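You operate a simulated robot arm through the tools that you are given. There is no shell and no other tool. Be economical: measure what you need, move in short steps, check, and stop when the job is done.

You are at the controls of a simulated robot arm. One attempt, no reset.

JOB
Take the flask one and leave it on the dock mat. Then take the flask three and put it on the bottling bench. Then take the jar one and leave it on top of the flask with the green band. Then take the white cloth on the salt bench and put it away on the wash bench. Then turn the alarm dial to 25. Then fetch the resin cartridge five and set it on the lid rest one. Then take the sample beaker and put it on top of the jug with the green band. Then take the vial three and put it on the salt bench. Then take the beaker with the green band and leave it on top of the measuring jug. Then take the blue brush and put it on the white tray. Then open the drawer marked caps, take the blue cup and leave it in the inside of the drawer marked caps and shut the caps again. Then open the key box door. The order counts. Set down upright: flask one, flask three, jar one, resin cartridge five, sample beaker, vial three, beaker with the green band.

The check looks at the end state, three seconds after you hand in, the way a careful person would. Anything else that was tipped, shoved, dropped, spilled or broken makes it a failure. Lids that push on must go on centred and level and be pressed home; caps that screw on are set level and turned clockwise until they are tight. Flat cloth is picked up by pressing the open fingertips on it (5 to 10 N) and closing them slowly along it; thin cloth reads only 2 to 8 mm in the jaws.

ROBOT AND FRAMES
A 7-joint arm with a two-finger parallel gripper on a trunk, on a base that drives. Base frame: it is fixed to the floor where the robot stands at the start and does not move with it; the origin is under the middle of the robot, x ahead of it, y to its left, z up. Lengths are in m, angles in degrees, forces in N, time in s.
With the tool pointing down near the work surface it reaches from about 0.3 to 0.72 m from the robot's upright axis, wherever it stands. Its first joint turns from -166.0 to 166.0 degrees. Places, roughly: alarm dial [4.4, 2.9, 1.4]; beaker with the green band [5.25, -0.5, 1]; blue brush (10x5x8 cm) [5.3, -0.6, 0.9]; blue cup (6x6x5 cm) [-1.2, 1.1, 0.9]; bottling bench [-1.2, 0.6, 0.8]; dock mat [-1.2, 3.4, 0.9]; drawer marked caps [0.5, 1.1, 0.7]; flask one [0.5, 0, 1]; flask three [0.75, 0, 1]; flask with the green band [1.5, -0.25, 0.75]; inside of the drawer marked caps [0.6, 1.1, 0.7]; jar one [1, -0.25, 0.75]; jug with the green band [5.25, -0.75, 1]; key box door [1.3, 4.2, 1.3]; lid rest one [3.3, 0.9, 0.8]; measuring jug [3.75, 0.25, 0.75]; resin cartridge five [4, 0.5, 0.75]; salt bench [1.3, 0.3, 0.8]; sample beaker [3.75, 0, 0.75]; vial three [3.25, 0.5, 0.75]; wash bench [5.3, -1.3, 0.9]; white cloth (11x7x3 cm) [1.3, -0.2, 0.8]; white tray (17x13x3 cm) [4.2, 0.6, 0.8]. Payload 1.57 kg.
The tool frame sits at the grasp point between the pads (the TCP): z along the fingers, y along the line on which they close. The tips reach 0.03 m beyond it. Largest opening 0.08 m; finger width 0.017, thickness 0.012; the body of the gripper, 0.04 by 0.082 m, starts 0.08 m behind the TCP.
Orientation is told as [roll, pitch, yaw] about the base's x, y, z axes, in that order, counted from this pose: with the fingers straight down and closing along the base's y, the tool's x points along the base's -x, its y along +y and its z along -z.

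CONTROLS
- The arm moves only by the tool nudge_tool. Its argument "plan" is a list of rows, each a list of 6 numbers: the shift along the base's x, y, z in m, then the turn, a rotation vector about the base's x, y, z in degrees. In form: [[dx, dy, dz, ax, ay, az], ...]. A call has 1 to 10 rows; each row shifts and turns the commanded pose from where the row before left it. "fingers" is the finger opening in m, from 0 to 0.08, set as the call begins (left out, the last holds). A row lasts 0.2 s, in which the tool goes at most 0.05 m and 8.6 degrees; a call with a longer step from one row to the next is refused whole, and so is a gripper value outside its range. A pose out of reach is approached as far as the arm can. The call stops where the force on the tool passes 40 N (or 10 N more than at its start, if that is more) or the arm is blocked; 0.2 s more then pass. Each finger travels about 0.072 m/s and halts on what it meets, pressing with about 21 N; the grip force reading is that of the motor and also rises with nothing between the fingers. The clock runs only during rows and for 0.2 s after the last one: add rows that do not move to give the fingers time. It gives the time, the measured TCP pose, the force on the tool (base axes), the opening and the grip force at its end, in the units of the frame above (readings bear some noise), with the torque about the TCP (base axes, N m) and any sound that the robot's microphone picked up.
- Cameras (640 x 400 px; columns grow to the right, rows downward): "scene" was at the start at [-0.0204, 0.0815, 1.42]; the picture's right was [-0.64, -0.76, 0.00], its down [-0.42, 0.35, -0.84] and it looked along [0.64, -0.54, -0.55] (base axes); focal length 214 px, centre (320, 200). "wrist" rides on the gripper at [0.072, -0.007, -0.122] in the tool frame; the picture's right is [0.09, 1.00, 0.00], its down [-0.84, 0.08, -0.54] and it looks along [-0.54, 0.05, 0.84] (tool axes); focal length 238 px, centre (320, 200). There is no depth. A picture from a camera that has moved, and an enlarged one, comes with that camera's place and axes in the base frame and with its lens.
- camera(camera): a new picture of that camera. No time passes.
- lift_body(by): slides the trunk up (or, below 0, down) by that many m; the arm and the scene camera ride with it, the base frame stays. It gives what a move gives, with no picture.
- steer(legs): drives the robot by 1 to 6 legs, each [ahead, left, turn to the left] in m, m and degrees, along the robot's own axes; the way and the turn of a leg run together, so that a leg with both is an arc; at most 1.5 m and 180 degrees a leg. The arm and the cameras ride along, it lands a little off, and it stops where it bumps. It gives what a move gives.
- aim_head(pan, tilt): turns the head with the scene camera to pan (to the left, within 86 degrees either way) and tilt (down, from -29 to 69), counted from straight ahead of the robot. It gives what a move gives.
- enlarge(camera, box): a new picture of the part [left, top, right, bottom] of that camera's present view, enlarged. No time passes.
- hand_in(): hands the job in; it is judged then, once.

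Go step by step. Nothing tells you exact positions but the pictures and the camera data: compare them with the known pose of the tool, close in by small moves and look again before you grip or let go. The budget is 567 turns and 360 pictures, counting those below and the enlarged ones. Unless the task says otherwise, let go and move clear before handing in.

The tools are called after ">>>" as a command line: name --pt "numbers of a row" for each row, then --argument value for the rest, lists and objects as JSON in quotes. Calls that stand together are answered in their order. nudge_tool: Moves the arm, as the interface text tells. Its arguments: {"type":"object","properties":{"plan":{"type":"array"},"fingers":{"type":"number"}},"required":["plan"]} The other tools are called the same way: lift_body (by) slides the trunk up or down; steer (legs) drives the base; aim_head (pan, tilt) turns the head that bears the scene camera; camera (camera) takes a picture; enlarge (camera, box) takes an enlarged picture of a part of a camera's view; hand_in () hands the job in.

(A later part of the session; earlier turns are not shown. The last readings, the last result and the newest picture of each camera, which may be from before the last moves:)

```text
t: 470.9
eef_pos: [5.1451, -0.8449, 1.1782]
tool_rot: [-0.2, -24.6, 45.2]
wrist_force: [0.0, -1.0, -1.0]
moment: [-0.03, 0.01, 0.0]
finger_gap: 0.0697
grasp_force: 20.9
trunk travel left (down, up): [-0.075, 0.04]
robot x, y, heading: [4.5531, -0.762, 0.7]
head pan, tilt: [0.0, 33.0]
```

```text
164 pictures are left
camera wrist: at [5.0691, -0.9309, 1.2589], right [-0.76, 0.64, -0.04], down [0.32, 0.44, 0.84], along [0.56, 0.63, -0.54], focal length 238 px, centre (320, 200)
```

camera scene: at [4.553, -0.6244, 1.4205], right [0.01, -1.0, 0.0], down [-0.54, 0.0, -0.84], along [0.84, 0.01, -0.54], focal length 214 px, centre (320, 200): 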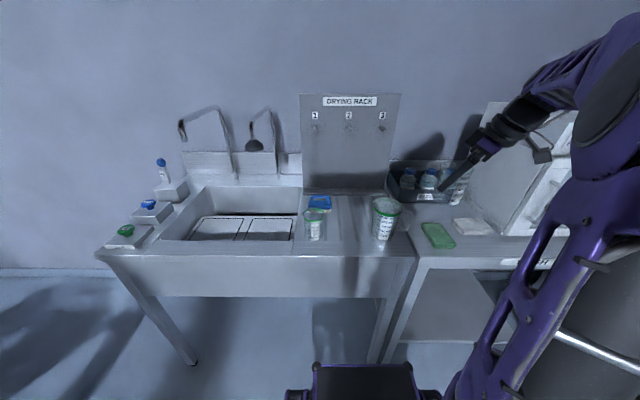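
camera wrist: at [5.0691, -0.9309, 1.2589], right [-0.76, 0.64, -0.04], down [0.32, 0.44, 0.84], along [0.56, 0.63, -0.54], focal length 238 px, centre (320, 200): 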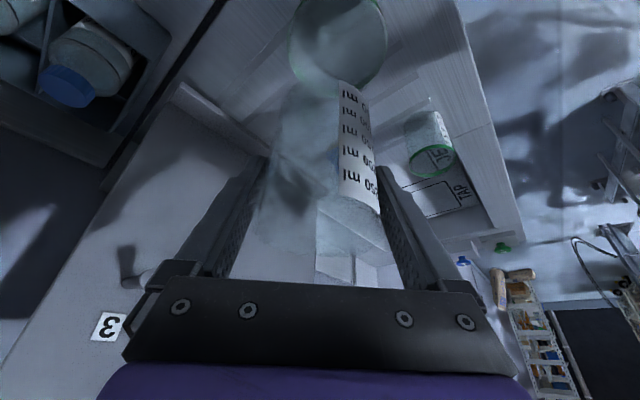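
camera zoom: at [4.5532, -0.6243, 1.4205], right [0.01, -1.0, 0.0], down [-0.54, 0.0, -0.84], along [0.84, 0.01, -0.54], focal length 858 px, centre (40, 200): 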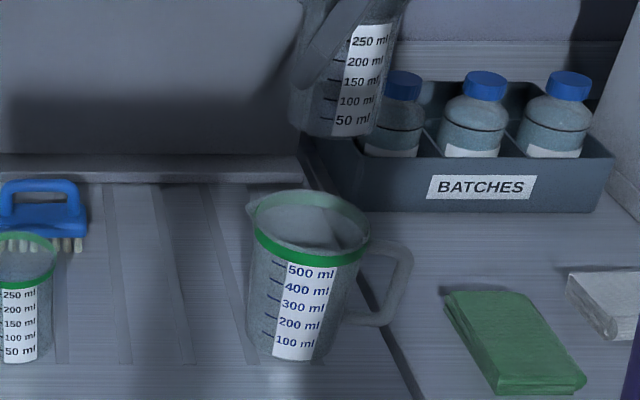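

Beaker is centred above the jug by both predictions. Lowering slowly.

>>> nudge_tool --pt "-0.001 0 -0.025 0 0 0" --pt "0 0 -0.025 0 0 0" --pt "0 0 -0.02 0 0 0" --pt "0 0 0 0 0 0"

>>> enlarge --camera "scene" --box '[350, 160, 430, 240]'

>>> enlarge --camera "wrist" --box '[230, 0, 430, 180]'

```text
t: 471.9
eef_pos: [5.1435, -0.8438, 1.1092]
tool_rot: [-0.4, -24.6, 45.1]
wrist_force: [0.1, 0.1, -0.6]
moment: [-0.03, 0.03, 0.02]
finger_gap: 0.0701
grasp_force: 21.0
trunk travel left (down, up): [-0.075, 0.04]
robot x, y, heading: [4.5553, -0.7655, 0.5]
head pan, tilt: [0.0, 33.0]
```

```text
5.00 times, centred on (390, 200) of scene
camera zoom: at [4.5531, -0.6244, 1.4206], right [0.01, -1.0, 0.0], down [-0.54, 0.0, -0.84], along [0.84, 0.01, -0.54], focal length 1072 px, centre (-30, 200)
```

zoom: 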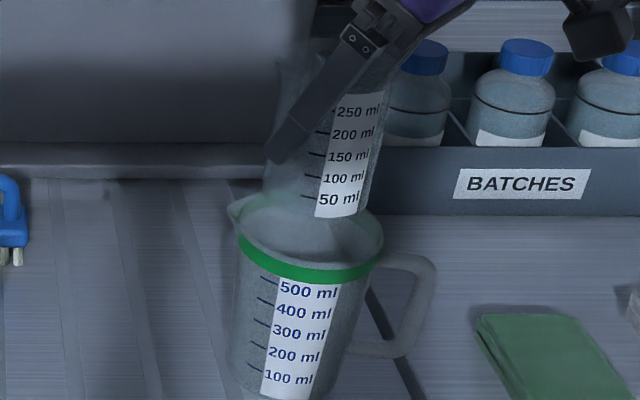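

```text
2.22 times, centred on (330, 90) of wrist
camera zoom: at [5.0683, -0.931, 1.1901], right [-0.76, 0.64, -0.04], down [0.32, 0.44, 0.84], along [0.56, 0.63, -0.54], focal length 530 px, centre (298, 444)
```

zoom: 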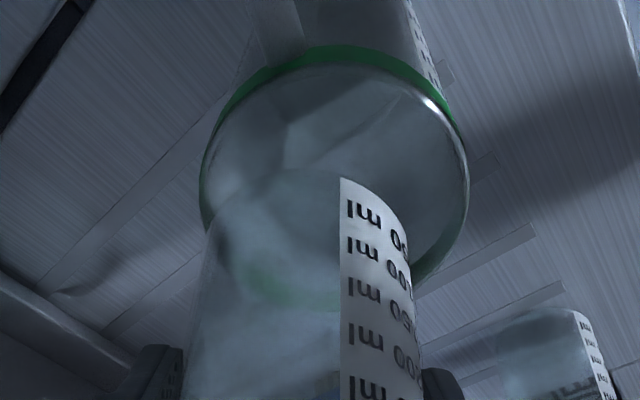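

>>> nudge_tool --pt "-0.004 0.0035 -0.005 0 0 0" --pt "0 0 -0.005 0 0 0"

>>> nudge_tool --pt "0 0 -0.003 0 0 0" --pt "0 0 -0.003 0 0 0"

```text
t: 472.5
eef_pos: [5.1406, -0.8406, 1.1]
tool_rot: [-0.3, -24.7, 45.3]
wrist_force: [0.1, 0.0, -1.2]
moment: [0.01, -0.03, 0.02]
finger_gap: 0.0696
grasp_force: 20.8
trunk travel left (down, up): [-0.075, 0.04]
robot x, y, heading: [4.5572, -0.7651, 0.6]
head pan, tilt: [0.0, 33.0]
```

```text
t: 473.1
eef_pos: [5.1416, -0.8409, 1.093]
tool_rot: [-0.3, -24.5, 45.1]
wrist_force: [-0.7, 0.2, -1.3]
moment: [0.0, 0.04, 0.02]
finger_gap: 0.0696
grasp_force: 20.9
trunk travel left (down, up): [-0.075, 0.04]
robot x, y, heading: [4.5519, -0.7608, 0.5]
head pan, tilt: [0.0, 33.0]
```

>>> nudge_tool --pt "0 0 -0.003 0 0 0" --pt "0 0 -0.003 0 0 0"

>>> enlarge --camera "scene" --box '[350, 160, 430, 240]'

```text
t: 473.7
eef_pos: [5.1395, -0.8393, 1.0911]
tool_rot: [-0.5, -24.6, 45.2]
wrist_force: [0.2, -0.5, 14.9]
moment: [0.08, 0.03, -0.16]
finger_gap: 0.0704
grasp_force: 20.5
trunk travel left (down, up): [-0.075, 0.04]
robot x, y, heading: [4.5569, -0.7631, 0.5]
head pan, tilt: [0.0, 33.0]
```

```text
5.00 times, centred on (390, 200) of scene
camera zoom: at [4.5521, -0.6243, 1.4208], right [0.01, -1.0, 0.0], down [-0.54, 0.0, -0.84], along [0.84, 0.01, -0.54], focal length 1072 px, centre (-30, 200)
```

zoom: 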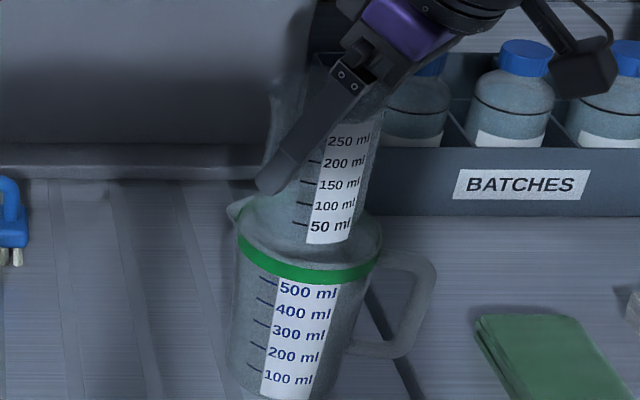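

Contact at rim height, with the beaker centred on the jug. Relieve and release.

>>> nudge_tool --pt "0 0 0.0025 0 0 0" --pt "0 0 0 0 0 0"

>>> nudge_tool --pt "0 0 0 0 0 0" --pt "0 0 0 0 0 0" --pt "0 0 0 0 0 0" --fingers 0.08

>>> enlarge --camera "scene" --box '[350, 160, 430, 240]'

>>> camera --camera "wrist"

```text
t: 474.3
eef_pos: [5.1399, -0.8411, 1.0901]
tool_rot: [-0.2, -24.4, 45.2]
wrist_force: [3.5, -1.0, 5.3]
moment: [0.05, -0.29, -0.03]
finger_gap: 0.0697
grasp_force: 21.4
trunk travel left (down, up): [-0.075, 0.04]
robot x, y, heading: [4.5518, -0.7626, 0.5]
head pan, tilt: [0.0, 33.0]
```

```text
t: 475.1
eef_pos: [5.1403, -0.8404, 1.0899]
tool_rot: [-0.2, -24.5, 45.2]
wrist_force: [0.4, 0.3, -0.1]
moment: [-0.02, 0.02, 0.03]
finger_gap: 0.0801
grasp_force: 0.0
trunk travel left (down, up): [-0.075, 0.04]
robot x, y, heading: [4.5532, -0.7602, 0.5]
head pan, tilt: [0.0, 33.0]
```

```text
5.00 times, centred on (390, 200) of scene
camera zoom: at [4.553, -0.6244, 1.4205], right [0.01, -1.0, 0.0], down [-0.54, 0.0, -0.84], along [0.84, 0.01, -0.54], focal length 1072 px, centre (-30, 200)
```

zoom: 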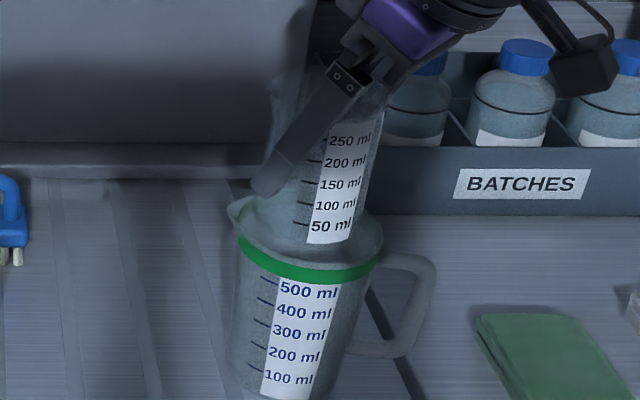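

```text
159 pictures are left
camera wrist: at [5.0639, -0.9275, 1.1711], right [-0.76, 0.64, -0.04], down [0.32, 0.44, 0.84], along [0.56, 0.63, -0.54], focal length 238 px, centre (320, 200)
```

wrist: 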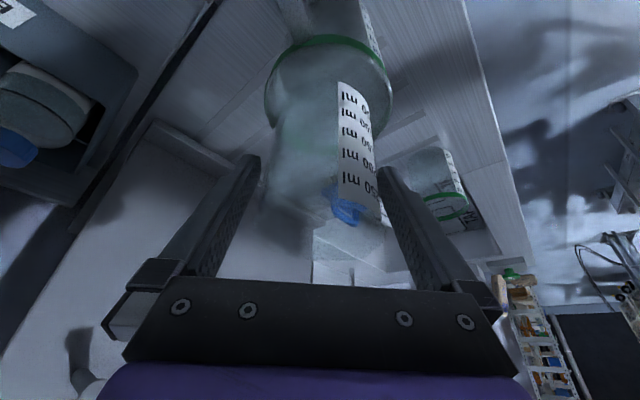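

Standing stably. Retreating along the tool axis.

>>> nudge_tool --pt "-0.0059 -0.0058 0.018 0 0 0" --pt "-0.0119 -0.0117 0.0363 0 0 0" --pt "-0.0119 -0.0117 0.0363 0 0 0" --pt "-0.0119 -0.0117 0.0363 0 0 0" --pt "-0.03 -0.01 0.02 0 0 0" --pt "-0.03 0 0 0 0 0" --pt "0 0 0 0 0 0"

>>> camera --camera "scene"

```text
t: 476.7
eef_pos: [5.0388, -0.8907, 1.2385]
tool_rot: [-0.3, -24.7, 45.3]
wrist_force: [0.0, 0.7, 0.4]
moment: [0.01, 0.01, 0.01]
finger_gap: 0.0801
grasp_force: 0.0
trunk travel left (down, up): [-0.075, 0.04]
robot x, y, heading: [4.5535, -0.7611, 0.8]
head pan, tilt: [0.0, 33.0]
```

```text
158 pictures are left
camera scene: at [4.5528, -0.6243, 1.4205], right [0.01, -1.0, 0.0], down [-0.54, 0.0, -0.84], along [0.84, 0.01, -0.54], focal length 214 px, centre (320, 200)
```

scene: 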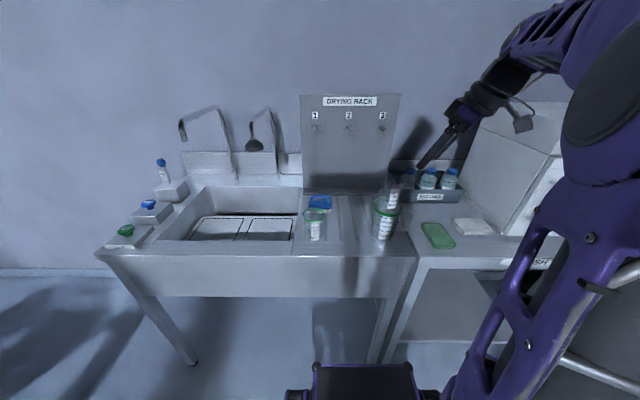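

The sample beaker stands on the jug. Returning the tool to vertical and heading for vial three on the lid-rest table.

>>> nudge_tool --pt "-0.02 0.01 0 -5.7 5.7 0" --pt "-0.02 0.02 0 -5.7 5.7 0" --pt "-0.02 0.03 0 -5.7 5.7 0" --pt "0 0.03 0 0 0 -8" --pt "0 0.03 0 0 0 -8" --pt "0 0 0 0 0 -8" --pt "0 0 0 0 0 -8" --pt "0 0 0 0 0 -8" --pt "0 0 0 0 0 -5" --pt "0 0 0 0 0 0"

>>> steer --legs '[[-0.12, 0, 0], [0, 0, -90], [0.43, 0, 0], [0, 0, -90], [1.5, 0, 0], [0.5, 0, 0]]'

>>> steer --legs '[[0, 0, -90], [1.5, 0, 0]]'

```text
t: 478.9
eef_pos: [4.9791, -0.771, 1.2373]
tool_rot: [-0.2, -0.4, 0.2]
wrist_force: [-1.3, 1.3, 0.0]
moment: [0.01, -0.01, -0.01]
finger_gap: 0.0801
grasp_force: 0.1
trunk travel left (down, up): [-0.075, 0.04]
robot x, y, heading: [4.5498, -0.7662, 0.7]
head pan, tilt: [0.0, 33.0]
```

```text
t: 499.7
eef_pos: [2.0275, -1.3236, 1.2364]
tool_rot: [-0.2, -0.5, -176.3]
wrist_force: [0.8, -0.6, 0.4]
moment: [0.03, -0.04, 0.05]
finger_gap: 0.0801
grasp_force: 0.1
trunk travel left (down, up): [-0.075, 0.04]
robot x, y, heading: [2.4517, -1.3072, -175.7]
head pan, tilt: [0.0, 33.0]
```

```text
t: 511.1
eef_pos: [2.2945, 0.6137, 1.2373]
tool_rot: [-0.2, -0.4, 95.0]
wrist_force: [-0.1, 0.5, -0.2]
moment: [0.0, 0.0, -0.01]
finger_gap: 0.0802
grasp_force: 0.2
trunk travel left (down, up): [-0.075, 0.04]
robot x, y, heading: [2.3228, 0.1885, 95.0]
head pan, tilt: [0.0, 33.0]
```

>>> steer --legs '[[0.33, 0, 0], [0, 0, -95], [0.28, 0, 0]]'

>>> aim_head --pan 0 --tilt 38

>>> camera --camera "scene"

>>> camera --camera "wrist"

```text
t: 518.9
eef_pos: [2.9899, 0.5103, 1.2378]
tool_rot: [-0.2, -0.4, -0.1]
wrist_force: [-0.3, -0.5, 0.4]
moment: [0.0, -0.01, -0.03]
finger_gap: 0.0802
grasp_force: 0.0
trunk travel left (down, up): [-0.075, 0.04]
robot x, y, heading: [2.5655, 0.518, 0.3]
head pan, tilt: [0.0, 33.0]
```

```text
t: 519.6
eef_pos: [2.9906, 0.5097, 1.238]
tool_rot: [-0.2, -0.4, 0.0]
wrist_force: [0.5, 0.1, 0.2]
moment: [0.01, 0.02, -0.01]
finger_gap: 0.08
grasp_force: 0.0
trunk travel left (down, up): [-0.075, 0.04]
robot x, y, heading: [2.5627, 0.5224, 0.3]
head pan, tilt: [0.0, 38.0]
```

```text
157 pictures are left
camera scene: at [2.5617, 0.6581, 1.4129], right [0.01, -1.0, 0.0], down [-0.62, 0.0, -0.79], along [0.79, 0.0, -0.62], focal length 214 px, centre (320, 200)
```

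scene: 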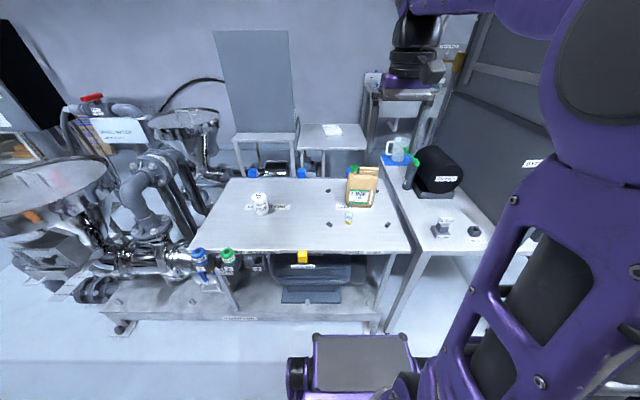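

```text
156 pictures are left
camera wrist: at [2.9186, 0.5032, 1.3585], right [-0.09, 1.0, 0.0], down [0.83, 0.08, 0.55], along [0.55, 0.05, -0.84], focal length 238 px, centre (320, 200)
```

wrist: 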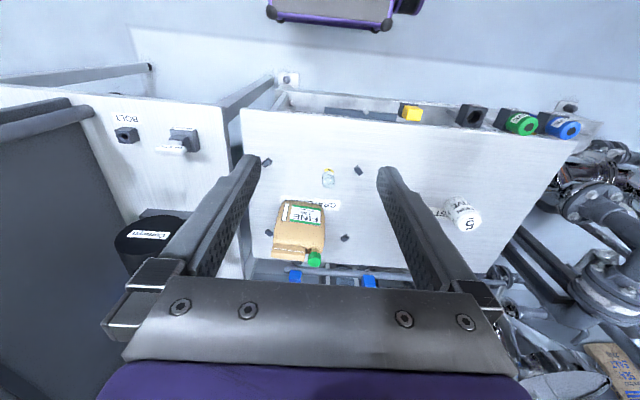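

>>> enlarge --camera "wrist" --box '[250, 130, 400, 270]'

>>> enlarge --camera "scene" --box '[310, 160, 410, 240]'

```text
2.86 times, centred on (325, 200) of wrist
camera zoom: at [2.9186, 0.5032, 1.3585], right [-0.09, 1.0, 0.0], down [0.83, 0.08, 0.55], along [0.55, 0.05, -0.84], focal length 681 px, centre (306, 200)
```

zoom: 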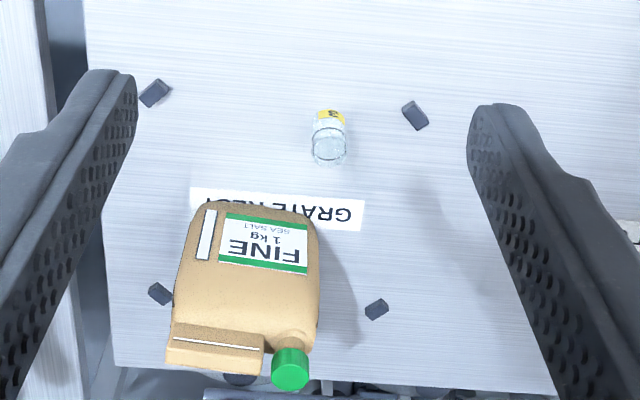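

```text
5.00 times, centred on (360, 200) of scene
camera zoom: at [2.5617, 0.6581, 1.4129], right [0.01, -1.0, 0.0], down [-0.62, 0.0, -0.79], along [0.79, 0.0, -0.62], focal length 1072 px, centre (120, 200)
```

zoom: 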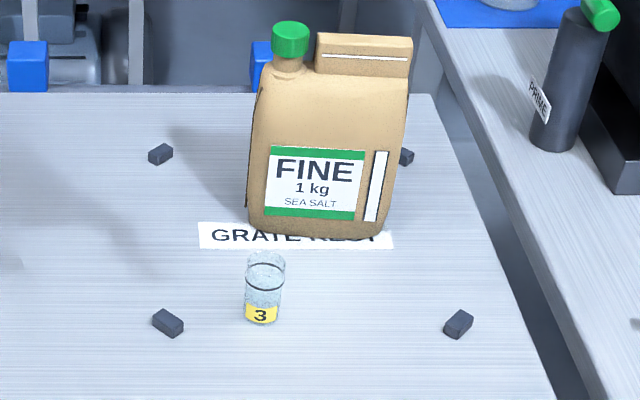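

Vial three at (3.196,0.546), rim z≈0.854, Ø≈3 cm, with a salt pack 8 cm behind it. Moving above and descending part-way.

>>> nudge_tool --pt "0.04 0.01 -0.02 0 0 0" --pt "0.04 0.01 -0.025 0 0 0" --pt "0.04 0.01 -0.025 0 0 0" --pt "0.04 0.006 -0.025 0 0 0" --pt "0.042 0 -0.025 0 0 0" --pt "0 0 -0.045 0 0 0" --pt "0 0 -0.045 0 0 0" --pt "0 0 -0.045 0 0 0" --pt "0 0 0 0 0 0" --fingers 0.07

>>> camera --camera "wrist"

>>> enlarge --camera "scene" --box '[310, 140, 410, 240]'

```text
t: 521.6
eef_pos: [3.1919, 0.5449, 0.9835]
tool_rot: [-0.2, -0.4, 0.0]
wrist_force: [0.1, -0.3, 0.6]
moment: [0.04, 0.0, -0.04]
finger_gap: 0.0701
grasp_force: 0.1
trunk travel left (down, up): [-0.075, 0.04]
robot x, y, heading: [2.564, 0.5201, 0.2]
head pan, tilt: [0.0, 38.0]
```

```text
153 pictures are left
camera wrist: at [3.1202, 0.5387, 1.1038], right [-0.09, 1.0, 0.0], down [0.83, 0.08, 0.55], along [0.55, 0.05, -0.84], focal length 238 px, centre (320, 200)
```

wrist: 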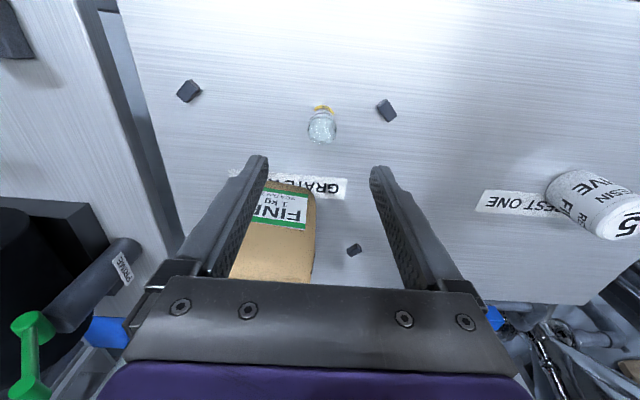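

```text
4.00 times, centred on (360, 190) of scene
camera zoom: at [2.5618, 0.6581, 1.4129], right [0.01, -1.0, 0.0], down [-0.62, 0.0, -0.79], along [0.79, 0.0, -0.62], focal length 858 px, centre (160, 240)
```

zoom: 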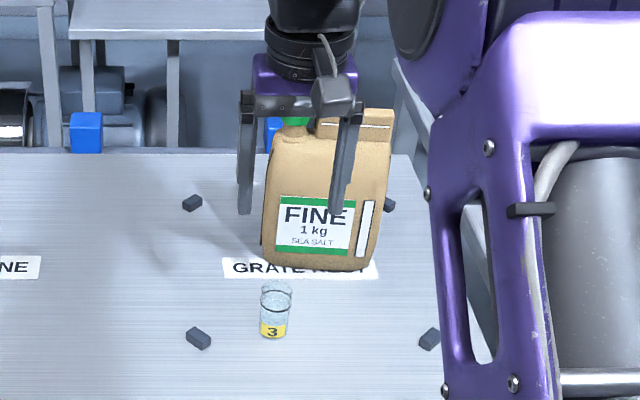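

>>> nudge_tool --pt "0.003 0.002 -0.04 0 0 0" --pt "0 0 -0.04 0 0 0" --pt "0 0 -0.04 0 0 0" --pt "0 0 -0.027 0 0 0" --pt "0 0 0 0 0 0"

>>> camera --camera "wrist"

```text
t: 522.8
eef_pos: [3.1968, 0.5474, 0.8361]
tool_rot: [-0.2, -0.4, 0.0]
wrist_force: [0.0, -0.3, 0.6]
moment: [-0.02, 0.02, 0.02]
finger_gap: 0.0699
grasp_force: 0.1
trunk travel left (down, up): [-0.075, 0.04]
robot x, y, heading: [2.5656, 0.5202, 0.2]
head pan, tilt: [0.0, 38.0]
```

```text
151 pictures are left
camera wrist: at [3.1248, 0.5411, 0.9568], right [-0.09, 1.0, 0.0], down [0.83, 0.08, 0.55], along [0.55, 0.05, -0.84], focal length 238 px, centre (320, 200)
```

wrist: 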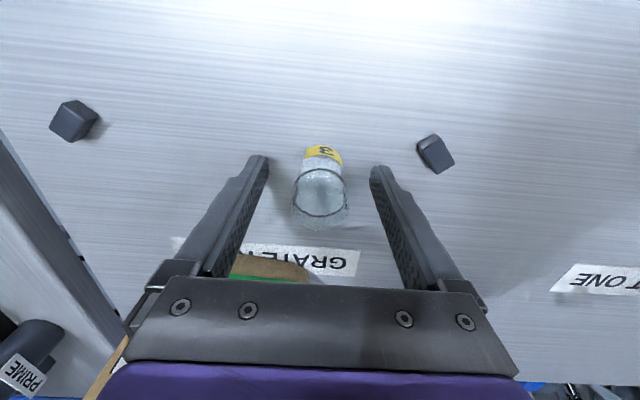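

Vial centred. Closing and lifting.

>>> nudge_tool --pt "0 0 0 0 0 0" --pt "0 0 0 0 0 0" --pt "0 0 0 0 0 0" --pt "0 0 0 0 0 0" --fingers 0.0

>>> nudge_tool --pt "0 0 0.015 0 0 0" --pt "0 0 0.03 0 0 0" --pt "0 0 0.04 0 0 0" --pt "-0.01 0 0.04 0 0 0" --pt "-0.02 0 0.04 0 0 0" --pt "-0.03 0 0.03 0 0 0" --pt "-0.03 0 0.03 0 0 0" --pt "-0.03 -0.01 0 0 0 0" --pt "0 -0.01 0 0 0 0" --pt "0 0 0 0 0 0"

>>> camera --camera "wrist"

```text
t: 523.8
eef_pos: [3.1946, 0.548, 0.836]
tool_rot: [-0.1, -0.4, 0.0]
wrist_force: [0.0, -0.5, 0.1]
moment: [-0.01, 0.01, 0.01]
finger_gap: 0.029
grasp_force: 20.7
trunk travel left (down, up): [-0.075, 0.04]
robot x, y, heading: [2.5667, 0.5173, 0.5]
head pan, tilt: [0.0, 38.0]
```

```text
t: 526.0
eef_pos: [3.0737, 0.5276, 1.0586]
tool_rot: [-0.2, -0.4, 0.0]
wrist_force: [-0.5, -0.7, 0.2]
moment: [-0.02, 0.01, 0.0]
finger_gap: 0.029
grasp_force: 21.1
trunk travel left (down, up): [-0.075, 0.04]
robot x, y, heading: [2.5641, 0.519, 0.2]
head pan, tilt: [0.0, 38.0]
```

```text
150 pictures are left
camera wrist: at [3.0021, 0.5205, 1.18], right [-0.09, 1.0, 0.0], down [0.83, 0.08, 0.55], along [0.55, 0.05, -0.84], focal length 238 px, centre (320, 200)
```

wrist: 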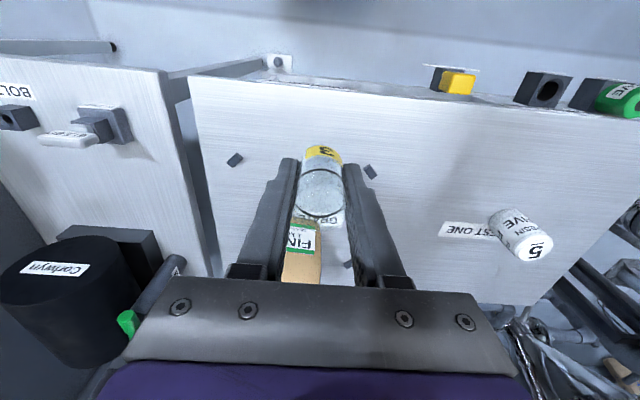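

Vial held. Backing away and turning to face the salt bench from the east.

>>> steer --legs '[[-0.25, 0, 0], [0, 0, -90], [0.3, 0, 0], [0, 0, -90]]'

>>> aim_head --pan 0 --tilt 30

>>> camera --camera "scene"

```text
t: 537.3
eef_pos: [1.8061, 0.2109, 1.0597]
tool_rot: [-0.2, -0.4, -179.9]
wrist_force: [0.8, -0.1, -0.3]
moment: [0.0, 0.03, -0.01]
finger_gap: 0.0289
grasp_force: 20.7
trunk travel left (down, up): [-0.075, 0.04]
robot x, y, heading: [2.3168, 0.2216, -179.4]
head pan, tilt: [0.0, 38.0]
```

```text
t: 538.0
eef_pos: [1.8056, 0.2102, 1.058]
tool_rot: [-0.2, -0.4, -179.9]
wrist_force: [0.2, 0.2, -0.5]
moment: [-0.01, -0.04, 0.01]
finger_gap: 0.0288
grasp_force: 21.4
trunk travel left (down, up): [-0.075, 0.04]
robot x, y, heading: [2.3161, 0.2204, -179.6]
head pan, tilt: [0.0, 30.0]
```

```text
149 pictures are left
camera scene: at [2.3169, 0.078, 1.4252], right [-0.01, 1.0, 0.0], down [0.5, 0.0, -0.87], along [-0.87, -0.01, -0.5], focal length 214 px, centre (320, 200)
```

scene: 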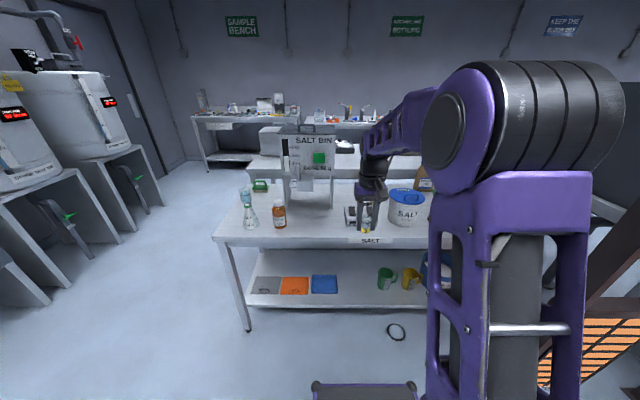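

>>> enlarge --camera "scene" --box '[210, 120, 450, 260]'

>>> camera --camera "wrist"

```text
2.67 times, centred on (330, 190) of scene
camera zoom: at [2.3169, 0.078, 1.4252], right [-0.01, 1.0, 0.0], down [0.5, 0.0, -0.87], along [-0.87, -0.01, -0.5], focal length 572 px, centre (293, 227)
```

zoom: 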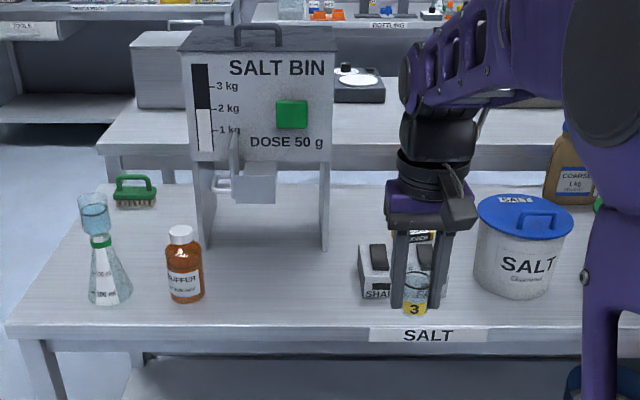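

```text
147 pictures are left
camera wrist: at [1.8797, 0.2164, 1.18], right [0.09, -1.0, 0.0], down [-0.83, -0.08, 0.55], along [-0.55, -0.05, -0.84], focal length 238 px, centre (320, 200)
```

wrist: 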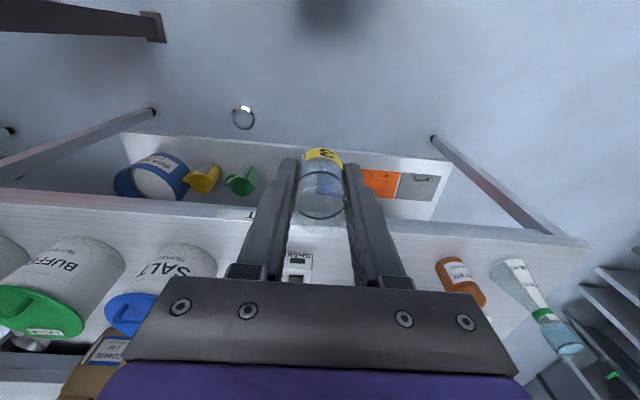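

Free space on the salt bench around (1.46, 0.06), in front of the salt bin. Driving 0.25 m closer and moving over it.

>>> steer --legs '[[0.25, 0, 0]]'

>>> nudge_tool --pt "-0.02 -0.03 0 0 0 0" --pt "-0.02 -0.035 0 0 0 0" --pt "-0.02 -0.035 0 0 0 0" --pt "-0.02 -0.03 0 0 0 0" --pt "-0.015 -0.02 -0.02 0 0 0" --pt "0 0 -0.03 0 0 0" --pt "0 0 0 0 0 0"

>>> camera --camera "wrist"

>>> camera --camera "scene"

```text
t: 539.8
eef_pos: [1.5535, 0.2077, 1.0589]
tool_rot: [-0.2, -0.4, -179.9]
wrist_force: [0.4, 0.5, -0.5]
moment: [-0.03, 0.0, -0.03]
finger_gap: 0.0285
grasp_force: 20.9
trunk travel left (down, up): [-0.075, 0.04]
robot x, y, heading: [2.0653, 0.2179, -179.4]
head pan, tilt: [0.0, 30.0]
```

```text
t: 541.4
eef_pos: [1.4586, 0.0591, 1.0096]
tool_rot: [-0.2, -0.3, -179.9]
wrist_force: [0.7, 0.0, -0.3]
moment: [-0.01, 0.03, 0.0]
finger_gap: 0.0289
grasp_force: 20.8
trunk travel left (down, up): [-0.075, 0.04]
robot x, y, heading: [2.0628, 0.2197, -180.0]
head pan, tilt: [0.0, 30.0]
```

```text
146 pictures are left
camera wrist: at [1.5323, 0.065, 1.1302], right [0.09, -1.0, 0.0], down [-0.83, -0.08, 0.55], along [-0.55, -0.05, -0.84], focal length 238 px, centre (320, 200)
```

wrist: 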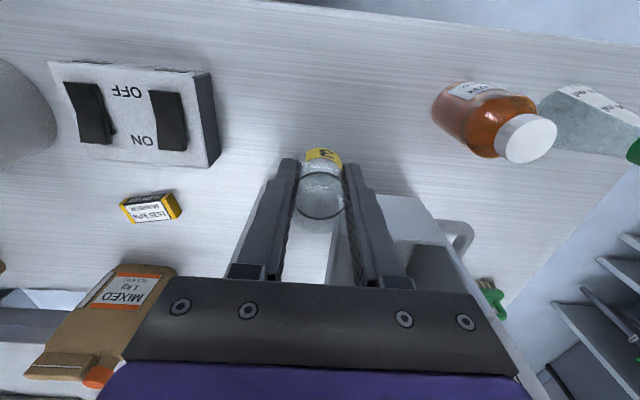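

```text
145 pictures are left
camera scene: at [2.0646, 0.0761, 1.4253], right [-0.01, 1.0, 0.0], down [0.5, 0.0, -0.87], along [-0.87, -0.01, -0.5], focal length 214 px, centre (320, 200)
```

scene: 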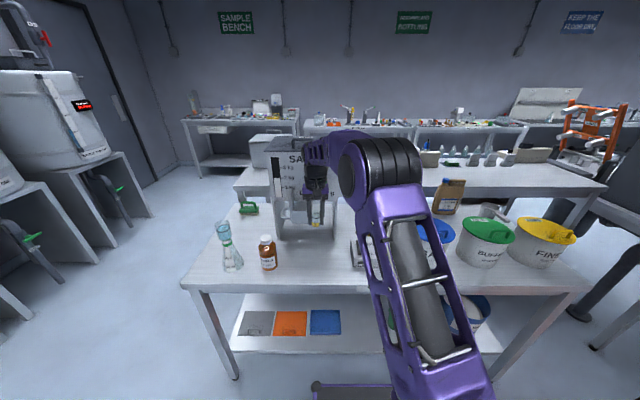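

Clear spot. Shifting 2 cm away from the salt bin and lowering.

>>> nudge_tool --pt "0.02 0 -0.03 0 0 0" --pt "0 0 -0.04 0 0 0" --pt "0 0 -0.04 0 0 0" --pt "0 0 -0.03 0 0 0" --pt "0 0 -0.015 0 0 0" --pt "0 0 0 0 0 0"

>>> nudge_tool --pt "0 0 -0.004 0 0 0" --pt "0 0 -0.003 0 0 0"

```text
t: 542.8
eef_pos: [1.4783, 0.057, 0.8535]
tool_rot: [-0.1, -0.4, -180.0]
wrist_force: [0.0, 0.7, -0.3]
moment: [0.01, 0.02, 0.0]
finger_gap: 0.0289
grasp_force: 21.0
trunk travel left (down, up): [-0.075, 0.04]
robot x, y, heading: [2.0642, 0.2167, -179.8]
head pan, tilt: [0.0, 30.0]
```

```text
t: 543.4
eef_pos: [1.4783, 0.058, 0.8459]
tool_rot: [-0.2, -0.5, -179.8]
wrist_force: [-0.4, 0.7, -0.2]
moment: [-0.02, -0.03, 0.01]
finger_gap: 0.0289
grasp_force: 21.6
trunk travel left (down, up): [-0.075, 0.04]
robot x, y, heading: [2.0614, 0.2168, -179.5]
head pan, tilt: [0.0, 30.0]
```

>>> nudge_tool --pt "0 0 -0.003 0 0 0" --pt "0 0 -0.003 0 0 0"

>>> nudge_tool --pt "0 0 -0.003 0 0 0"

```text
t: 544.0
eef_pos: [1.4778, 0.057, 0.8409]
tool_rot: [-0.3, -0.5, -179.8]
wrist_force: [-0.1, -0.1, -0.4]
moment: [0.03, 0.02, 0.0]
finger_gap: 0.0287
grasp_force: 21.5
trunk travel left (down, up): [-0.075, 0.04]
robot x, y, heading: [2.06, 0.2152, -179.4]
head pan, tilt: [0.0, 30.0]
```

```text
t: 544.4
eef_pos: [1.4784, 0.0575, 0.8372]
tool_rot: [-0.2, -0.5, -179.9]
wrist_force: [0.5, -0.1, 0.9]
moment: [0.01, 0.04, -0.03]
finger_gap: 0.0289
grasp_force: 21.1
trunk travel left (down, up): [-0.075, 0.04]
robot x, y, heading: [2.0626, 0.2184, -179.6]
head pan, tilt: [0.0, 30.0]
```

>>> nudge_tool --pt "0 0 -0.003 0 0 0"

```text
t: 544.8
eef_pos: [1.4782, 0.057, 0.8363]
tool_rot: [-0.2, -0.4, -179.9]
wrist_force: [0.6, 1.0, 2.9]
moment: [-0.02, -0.07, 0.0]
finger_gap: 0.029
grasp_force: 21.2
trunk travel left (down, up): [-0.075, 0.04]
robot x, y, heading: [2.059, 0.2203, -179.6]
head pan, tilt: [0.0, 30.0]
```

Contact. Releasing and retreating.

>>> nudge_tool --pt "0 0 0 0 0 0" --pt "0 0 0 0 0 0" --pt "0 0 0 0 0 0" --fingers 0.07

>>> nudge_tool --pt "0 0 0.03 0 0 0" --pt "0 0 0.04 0 0 0" --pt "0 0 0.045 0 0 0" --pt "0.02 0 0.04 0 0 0" --pt "0.03 0.01 0.03 0 0 0" --pt "0.03 0.03 0.02 0 0 0" --pt "0.02 0.04 0 0 0 0" --pt "0 0.04 0 0 0 0" --pt "0 0.03 0 0 0 0" --pt "0 0 0 0 0 0"

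>>> enlarge --camera "scene" --box '[190, 170, 390, 300]'

```text
t: 545.6
eef_pos: [1.478, 0.0568, 0.8346]
tool_rot: [-0.1, -0.3, -180.0]
wrist_force: [-0.5, -0.8, 0.1]
moment: [0.03, -0.04, -0.02]
finger_gap: 0.07
grasp_force: 0.1
trunk travel left (down, up): [-0.075, 0.04]
robot x, y, heading: [2.064, 0.2183, -179.6]
head pan, tilt: [0.0, 30.0]
```

```text
t: 547.8
eef_pos: [1.5774, 0.2078, 1.0383]
tool_rot: [-0.2, -0.4, -179.7]
wrist_force: [-0.6, -0.2, 1.5]
moment: [0.0, -0.01, -0.01]
finger_gap: 0.07
grasp_force: 0.0
trunk travel left (down, up): [-0.075, 0.04]
robot x, y, heading: [2.0636, 0.2184, -179.6]
head pan, tilt: [0.0, 30.0]
```

```text
3.08 times, centred on (290, 235) of scene
camera zoom: at [2.0646, 0.0762, 1.4253], right [-0.01, 1.0, 0.0], down [0.5, 0.0, -0.87], along [-0.87, -0.01, -0.5], focal length 660 px, centre (412, 92)
```

zoom: 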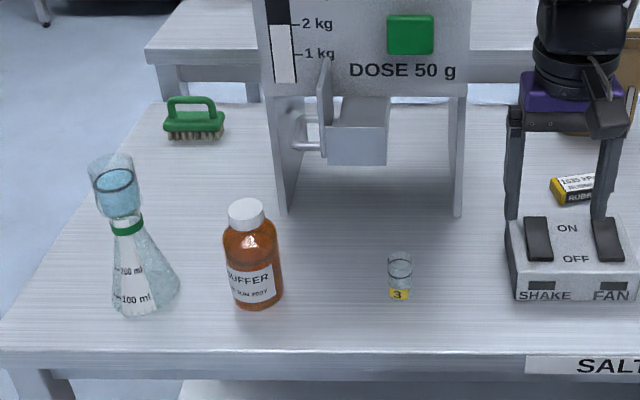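

Vial three is upright on the salt bench. Next: the green-band beaker at the wash bench. Driving there.

>>> steer --legs '[[-0.3, 0, 0], [0, 0, 89.5], [1.4, 0, 0], [0, 0, 90], [1.5, 0, 0], [0.5, 0, 0]]'

>>> camera --camera "scene"

```text
t: 573.6
eef_pos: [4.8041, -1.1711, 1.0383]
tool_rot: [-0.2, -0.4, 0.3]
wrist_force: [0.7, -0.3, -0.6]
moment: [0.0, 0.02, 0.02]
finger_gap: 0.0697
grasp_force: 0.1
trunk travel left (down, up): [-0.075, 0.04]
robot x, y, heading: [4.3193, -1.1788, 0.6]
head pan, tilt: [0.0, 30.0]
```

```text
143 pictures are left
camera scene: at [4.3202, -1.0426, 1.4252], right [0.01, -1.0, 0.0], down [-0.5, 0.0, -0.87], along [0.87, 0.01, -0.5], focal length 214 px, centre (320, 200)
```

scene: 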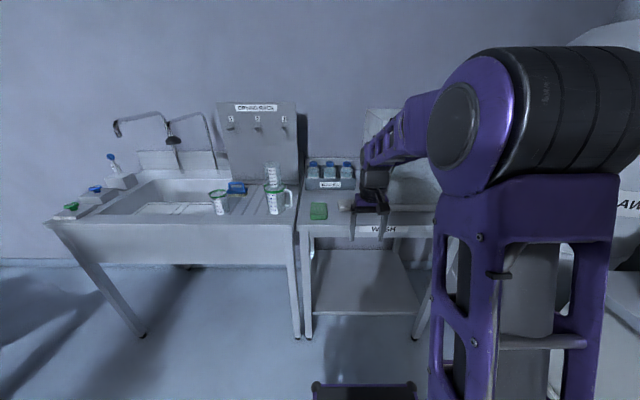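

>>> nudge_tool --pt "0 0 0.04 0 0 0" --pt "0 0 0.04 0 0 0" --pt "0 0 0.04 0 0 0" --pt "0 0 0.03 0 0 0" --fingers 0.08

>>> steer --legs '[[0, 0.52, 0], [0.17, 0, 0]]'

>>> camera --camera "scene"

>>> camera --camera "wrist"

```text
t: 574.6
eef_pos: [4.8058, -1.173, 1.1893]
tool_rot: [-0.3, -0.4, 0.1]
wrist_force: [-0.1, 0.0, -0.3]
moment: [0.05, 0.0, 0.03]
finger_gap: 0.0798
grasp_force: 0.2
trunk travel left (down, up): [-0.075, 0.04]
robot x, y, heading: [4.3209, -1.1872, 0.5]
head pan, tilt: [0.0, 30.0]
```

```text
t: 581.2
eef_pos: [4.967, -0.6453, 1.1882]
tool_rot: [-0.2, -0.4, 0.2]
wrist_force: [-0.2, 0.0, 0.4]
moment: [0.01, -0.04, -0.03]
finger_gap: 0.08
grasp_force: 0.1
trunk travel left (down, up): [-0.075, 0.04]
robot x, y, heading: [4.4826, -0.6522, 0.4]
head pan, tilt: [0.0, 30.0]
```

```text
142 pictures are left
camera scene: at [4.4812, -0.5158, 1.4252], right [0.01, -1.0, 0.0], down [-0.5, 0.0, -0.87], along [0.87, 0.01, -0.5], focal length 214 px, centre (320, 200)
```

scene: 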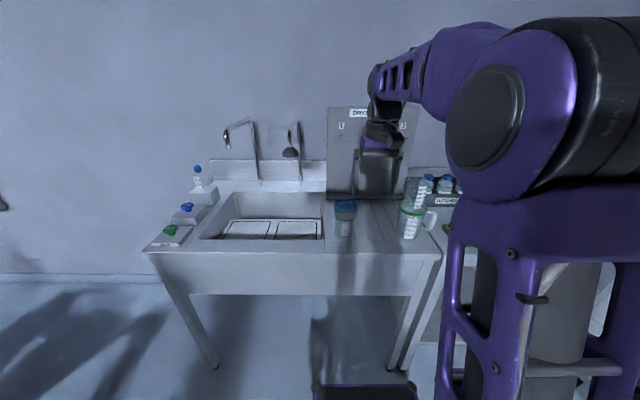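

```text
141 pictures are left
camera wrist: at [4.8958, -0.6521, 1.3098], right [-0.1, 1.0, 0.0], down [0.83, 0.08, 0.55], along [0.55, 0.05, -0.84], focal length 238 px, centre (320, 200)
```

wrist: 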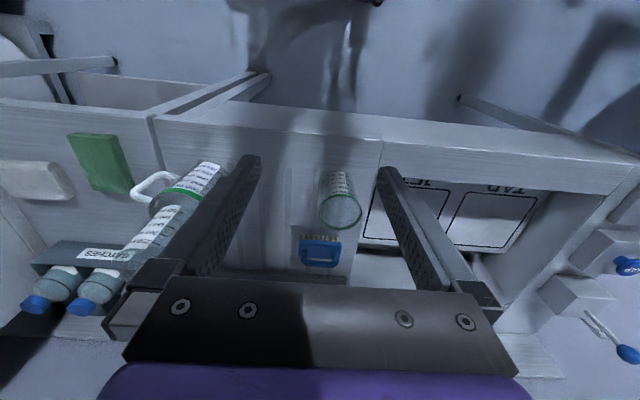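

>>> enlarge --camera "wrist" --box '[260, 140, 400, 280]'

>>> enlarge --camera "scene" --box '[310, 180, 390, 250]'

```text
2.86 times, centred on (330, 210) of wrist
camera zoom: at [4.8958, -0.6521, 1.3098], right [-0.1, 1.0, 0.0], down [0.83, 0.08, 0.55], along [0.55, 0.05, -0.84], focal length 681 px, centre (291, 171)
```

zoom: 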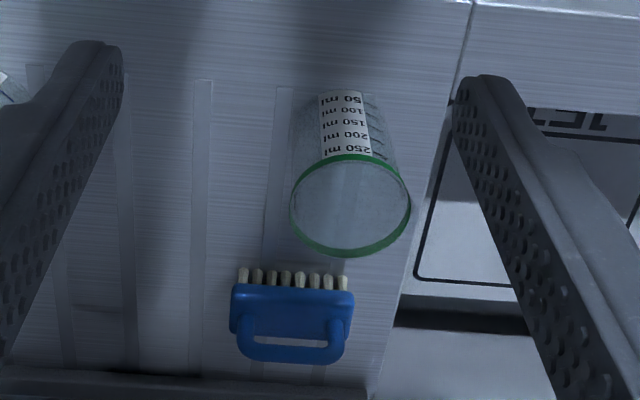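

```text
5.71 times, centred on (350, 215) of scene
camera zoom: at [4.4812, -0.5158, 1.4252], right [0.01, -1.0, 0.0], down [-0.5, 0.0, -0.87], along [0.87, 0.01, -0.5], focal length 1226 px, centre (149, 114)
```

zoom: 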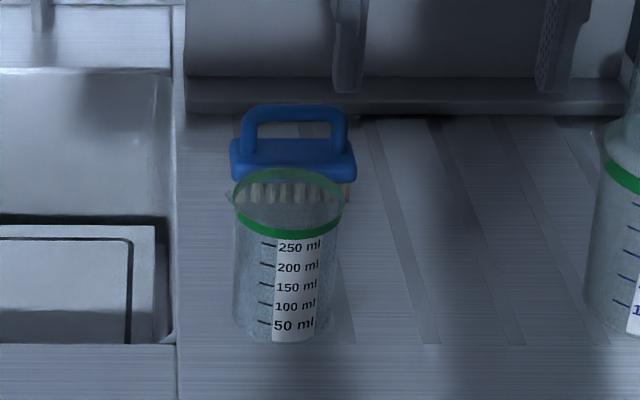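

Green-band beaker: rim centre (5.125,−0.597,0.991), Ø 70 mm. Moving above it.

>>> nudge_tool --pt "0.04 0.012 -0.01 0 0 0" --pt "0.04 0.012 -0.02 0 0 0" --pt "0.04 0.012 -0.02 0 0 0" --pt "0.038 0.012 -0.02 0 0 0" --pt "0 0 -0.03 0 0 0" --pt "0 0 -0.025 0 0 0" --pt "0 0 0 0 0 0"

>>> camera --camera "wrist"

>>> enlarge --camera "scene" --box '[300, 160, 400, 250]'

```text
t: 582.8
eef_pos: [5.1263, -0.5964, 1.0652]
tool_rot: [-0.2, -0.3, 0.1]
wrist_force: [0.1, -0.4, -0.3]
moment: [-0.01, 0.02, 0.0]
finger_gap: 0.0801
grasp_force: 0.1
trunk travel left (down, up): [-0.075, 0.04]
robot x, y, heading: [4.4802, -0.6537, 0.5]
head pan, tilt: [0.0, 30.0]
```

```text
138 pictures are left
camera wrist: at [5.0542, -0.6039, 1.186], right [-0.1, 1.0, 0.0], down [0.83, 0.08, 0.55], along [0.55, 0.05, -0.84], focal length 238 px, centre (320, 200)
```

wrist: 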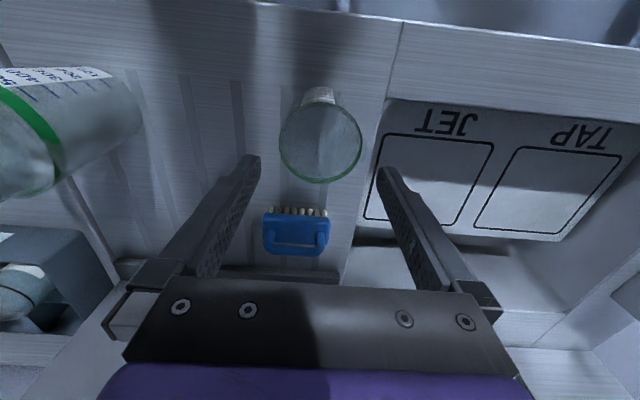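

```text
4.44 times, centred on (350, 205) of scene
camera zoom: at [4.4813, -0.5158, 1.4252], right [0.01, -1.0, 0.0], down [-0.5, 0.0, -0.87], along [0.87, 0.01, -0.5], focal length 953 px, centre (187, 178)
```

zoom: 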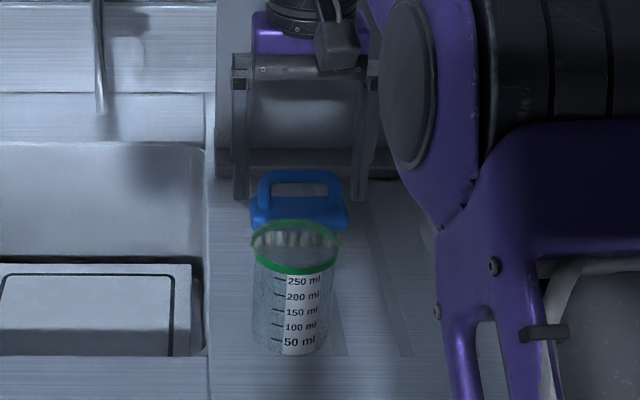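

>>> nudge_tool --pt "-0.0025 -0.001 -0.03 0 0 0" --pt "0 0 -0.02 0 0 0" --pt "0 0 0 0 0 0"

>>> camera --camera "wrist"

```text
t: 583.6
eef_pos: [5.1235, -0.5969, 1.015]
tool_rot: [-0.2, -0.3, 0.2]
wrist_force: [-0.7, 0.4, -1.0]
moment: [0.02, -0.03, 0.0]
finger_gap: 0.0798
grasp_force: 0.1
trunk travel left (down, up): [-0.075, 0.04]
robot x, y, heading: [4.4817, -0.655, 0.4]
head pan, tilt: [0.0, 30.0]
```

```text
136 pictures are left
camera wrist: at [5.0521, -0.6039, 1.1352], right [-0.1, 1.0, 0.0], down [0.83, 0.08, 0.55], along [0.55, 0.05, -0.84], focal length 238 px, centre (320, 200)
```

wrist: 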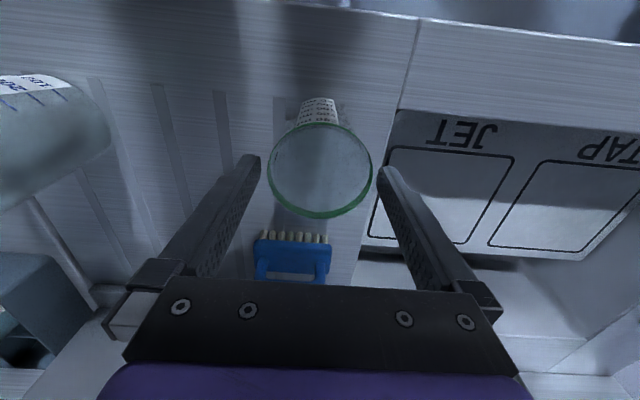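

Rim centred between the tips. Down to grasp height and close.

>>> nudge_tool --pt "0 0 -0.025 0 0 0" --pt "0 0 -0.025 0 0 0" --pt "0 0 0 0 0 0"

>>> nudge_tool --pt "0 0 0 0 0 0" --pt "0 0 0 0 0 0" --pt "0 0 0 0 0 0" --pt "0 0 0 0 0 0" --fingers 0.0

>>> camera --camera "wrist"

```text
t: 584.4
eef_pos: [5.1218, -0.5986, 0.9627]
tool_rot: [-0.2, -0.4, 0.2]
wrist_force: [-0.6, 0.9, 0.0]
moment: [-0.01, -0.02, -0.01]
finger_gap: 0.0802
grasp_force: 0.2
trunk travel left (down, up): [-0.075, 0.04]
robot x, y, heading: [4.4849, -0.6539, 0.5]
head pan, tilt: [0.0, 30.0]
```

```text
t: 585.4
eef_pos: [5.1229, -0.5995, 0.9619]
tool_rot: [-0.2, -0.5, 0.3]
wrist_force: [-0.2, -0.5, 0.5]
moment: [-0.03, -0.03, 0.0]
finger_gap: 0.0701
grasp_force: 21.2
trunk travel left (down, up): [-0.075, 0.04]
robot x, y, heading: [4.4769, -0.6533, 0.2]
head pan, tilt: [0.0, 30.0]
```

```text
135 pictures are left
camera wrist: at [5.0511, -0.6061, 1.0839], right [-0.1, 1.0, 0.0], down [0.83, 0.08, 0.55], along [0.55, 0.05, -0.84], focal length 238 px, centre (320, 200)
```

wrist: 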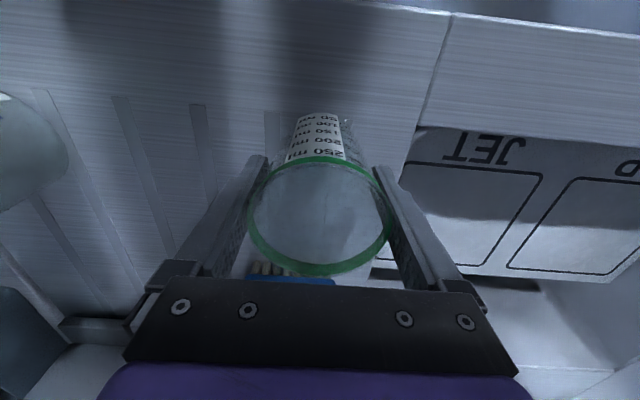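

Beaker gripped (70 mm). Lifting, retracting, and driving back to the measuring jug.

>>> nudge_tool --pt "0 0 0.015 0 0 0" --pt "0 0 0.03 0 0 0" --pt "0 0 0.04 0 0 0" --pt "0 0 0.04 0 0 0" --pt "-0.02 0 0.04 0 0 0" --pt "-0.04 0 0.02 0 0 0" --pt "-0.04 0 0 0 0 0" --pt "-0.04 0 0 0 0 0" --pt "-0.02 0 0 0 0 0" --pt "0 0 0 0 0 0"

>>> steer --legs '[[0, 0, 90], [0.38, 0, 0], [0, 0, 89.5], [0, -0.3, 0]]'

>>> aim_head --pan 0 --tilt 35

>>> camera --camera "scene"

>>> camera --camera "wrist"

```text
t: 587.6
eef_pos: [4.9624, -0.5976, 1.1484]
tool_rot: [-0.2, -0.5, 0.2]
wrist_force: [-0.3, 0.1, -0.6]
moment: [0.02, 0.01, 0.01]
finger_gap: 0.07
grasp_force: 20.7
trunk travel left (down, up): [-0.075, 0.04]
robot x, y, heading: [4.4794, -0.6557, 0.4]
head pan, tilt: [0.0, 30.0]
```

```text
t: 601.0
eef_pos: [3.9973, -0.013, 1.1483]
tool_rot: [-0.2, -0.3, 178.9]
wrist_force: [0.2, 0.7, -1.3]
moment: [0.0, -0.01, 0.0]
finger_gap: 0.0696
grasp_force: 21.1
trunk travel left (down, up): [-0.075, 0.04]
robot x, y, heading: [4.4809, 0.0353, 179.0]
head pan, tilt: [0.0, 30.0]
```

```text
t: 601.6
eef_pos: [3.9965, -0.0122, 1.1481]
tool_rot: [-0.2, -0.4, 178.9]
wrist_force: [0.0, -0.8, 0.3]
moment: [0.0, 0.01, 0.02]
finger_gap: 0.0698
grasp_force: 21.0
trunk travel left (down, up): [-0.075, 0.04]
robot x, y, heading: [4.4832, 0.0351, 178.9]
head pan, tilt: [0.0, 35.0]
```

```text
134 pictures are left
camera scene: at [4.482, -0.1083, 1.4175], right [0.01, 1.0, 0.0], down [0.57, -0.01, -0.82], along [-0.82, 0.01, -0.57], focal length 214 px, centre (320, 200)
```

scene: 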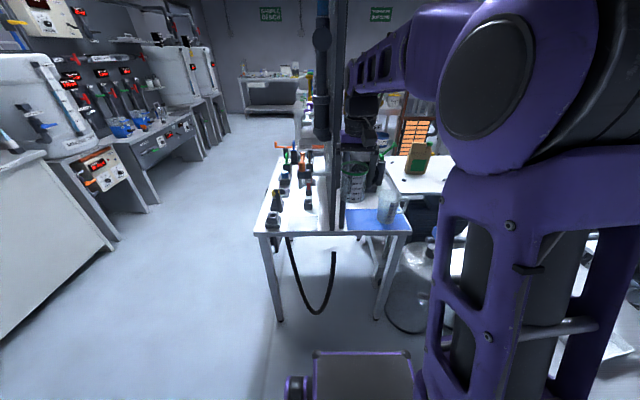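

```text
133 pictures are left
camera wrist: at [4.0712, -0.0083, 1.269], right [0.07, -1.0, 0.0], down [-0.83, -0.06, 0.55], along [-0.55, -0.04, -0.84], focal length 238 px, centre (320, 200)
```

wrist: 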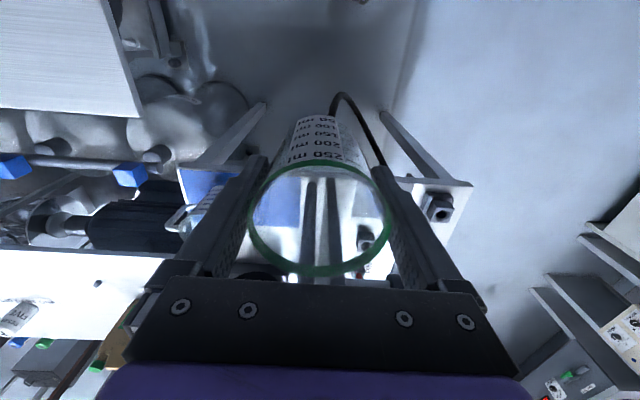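

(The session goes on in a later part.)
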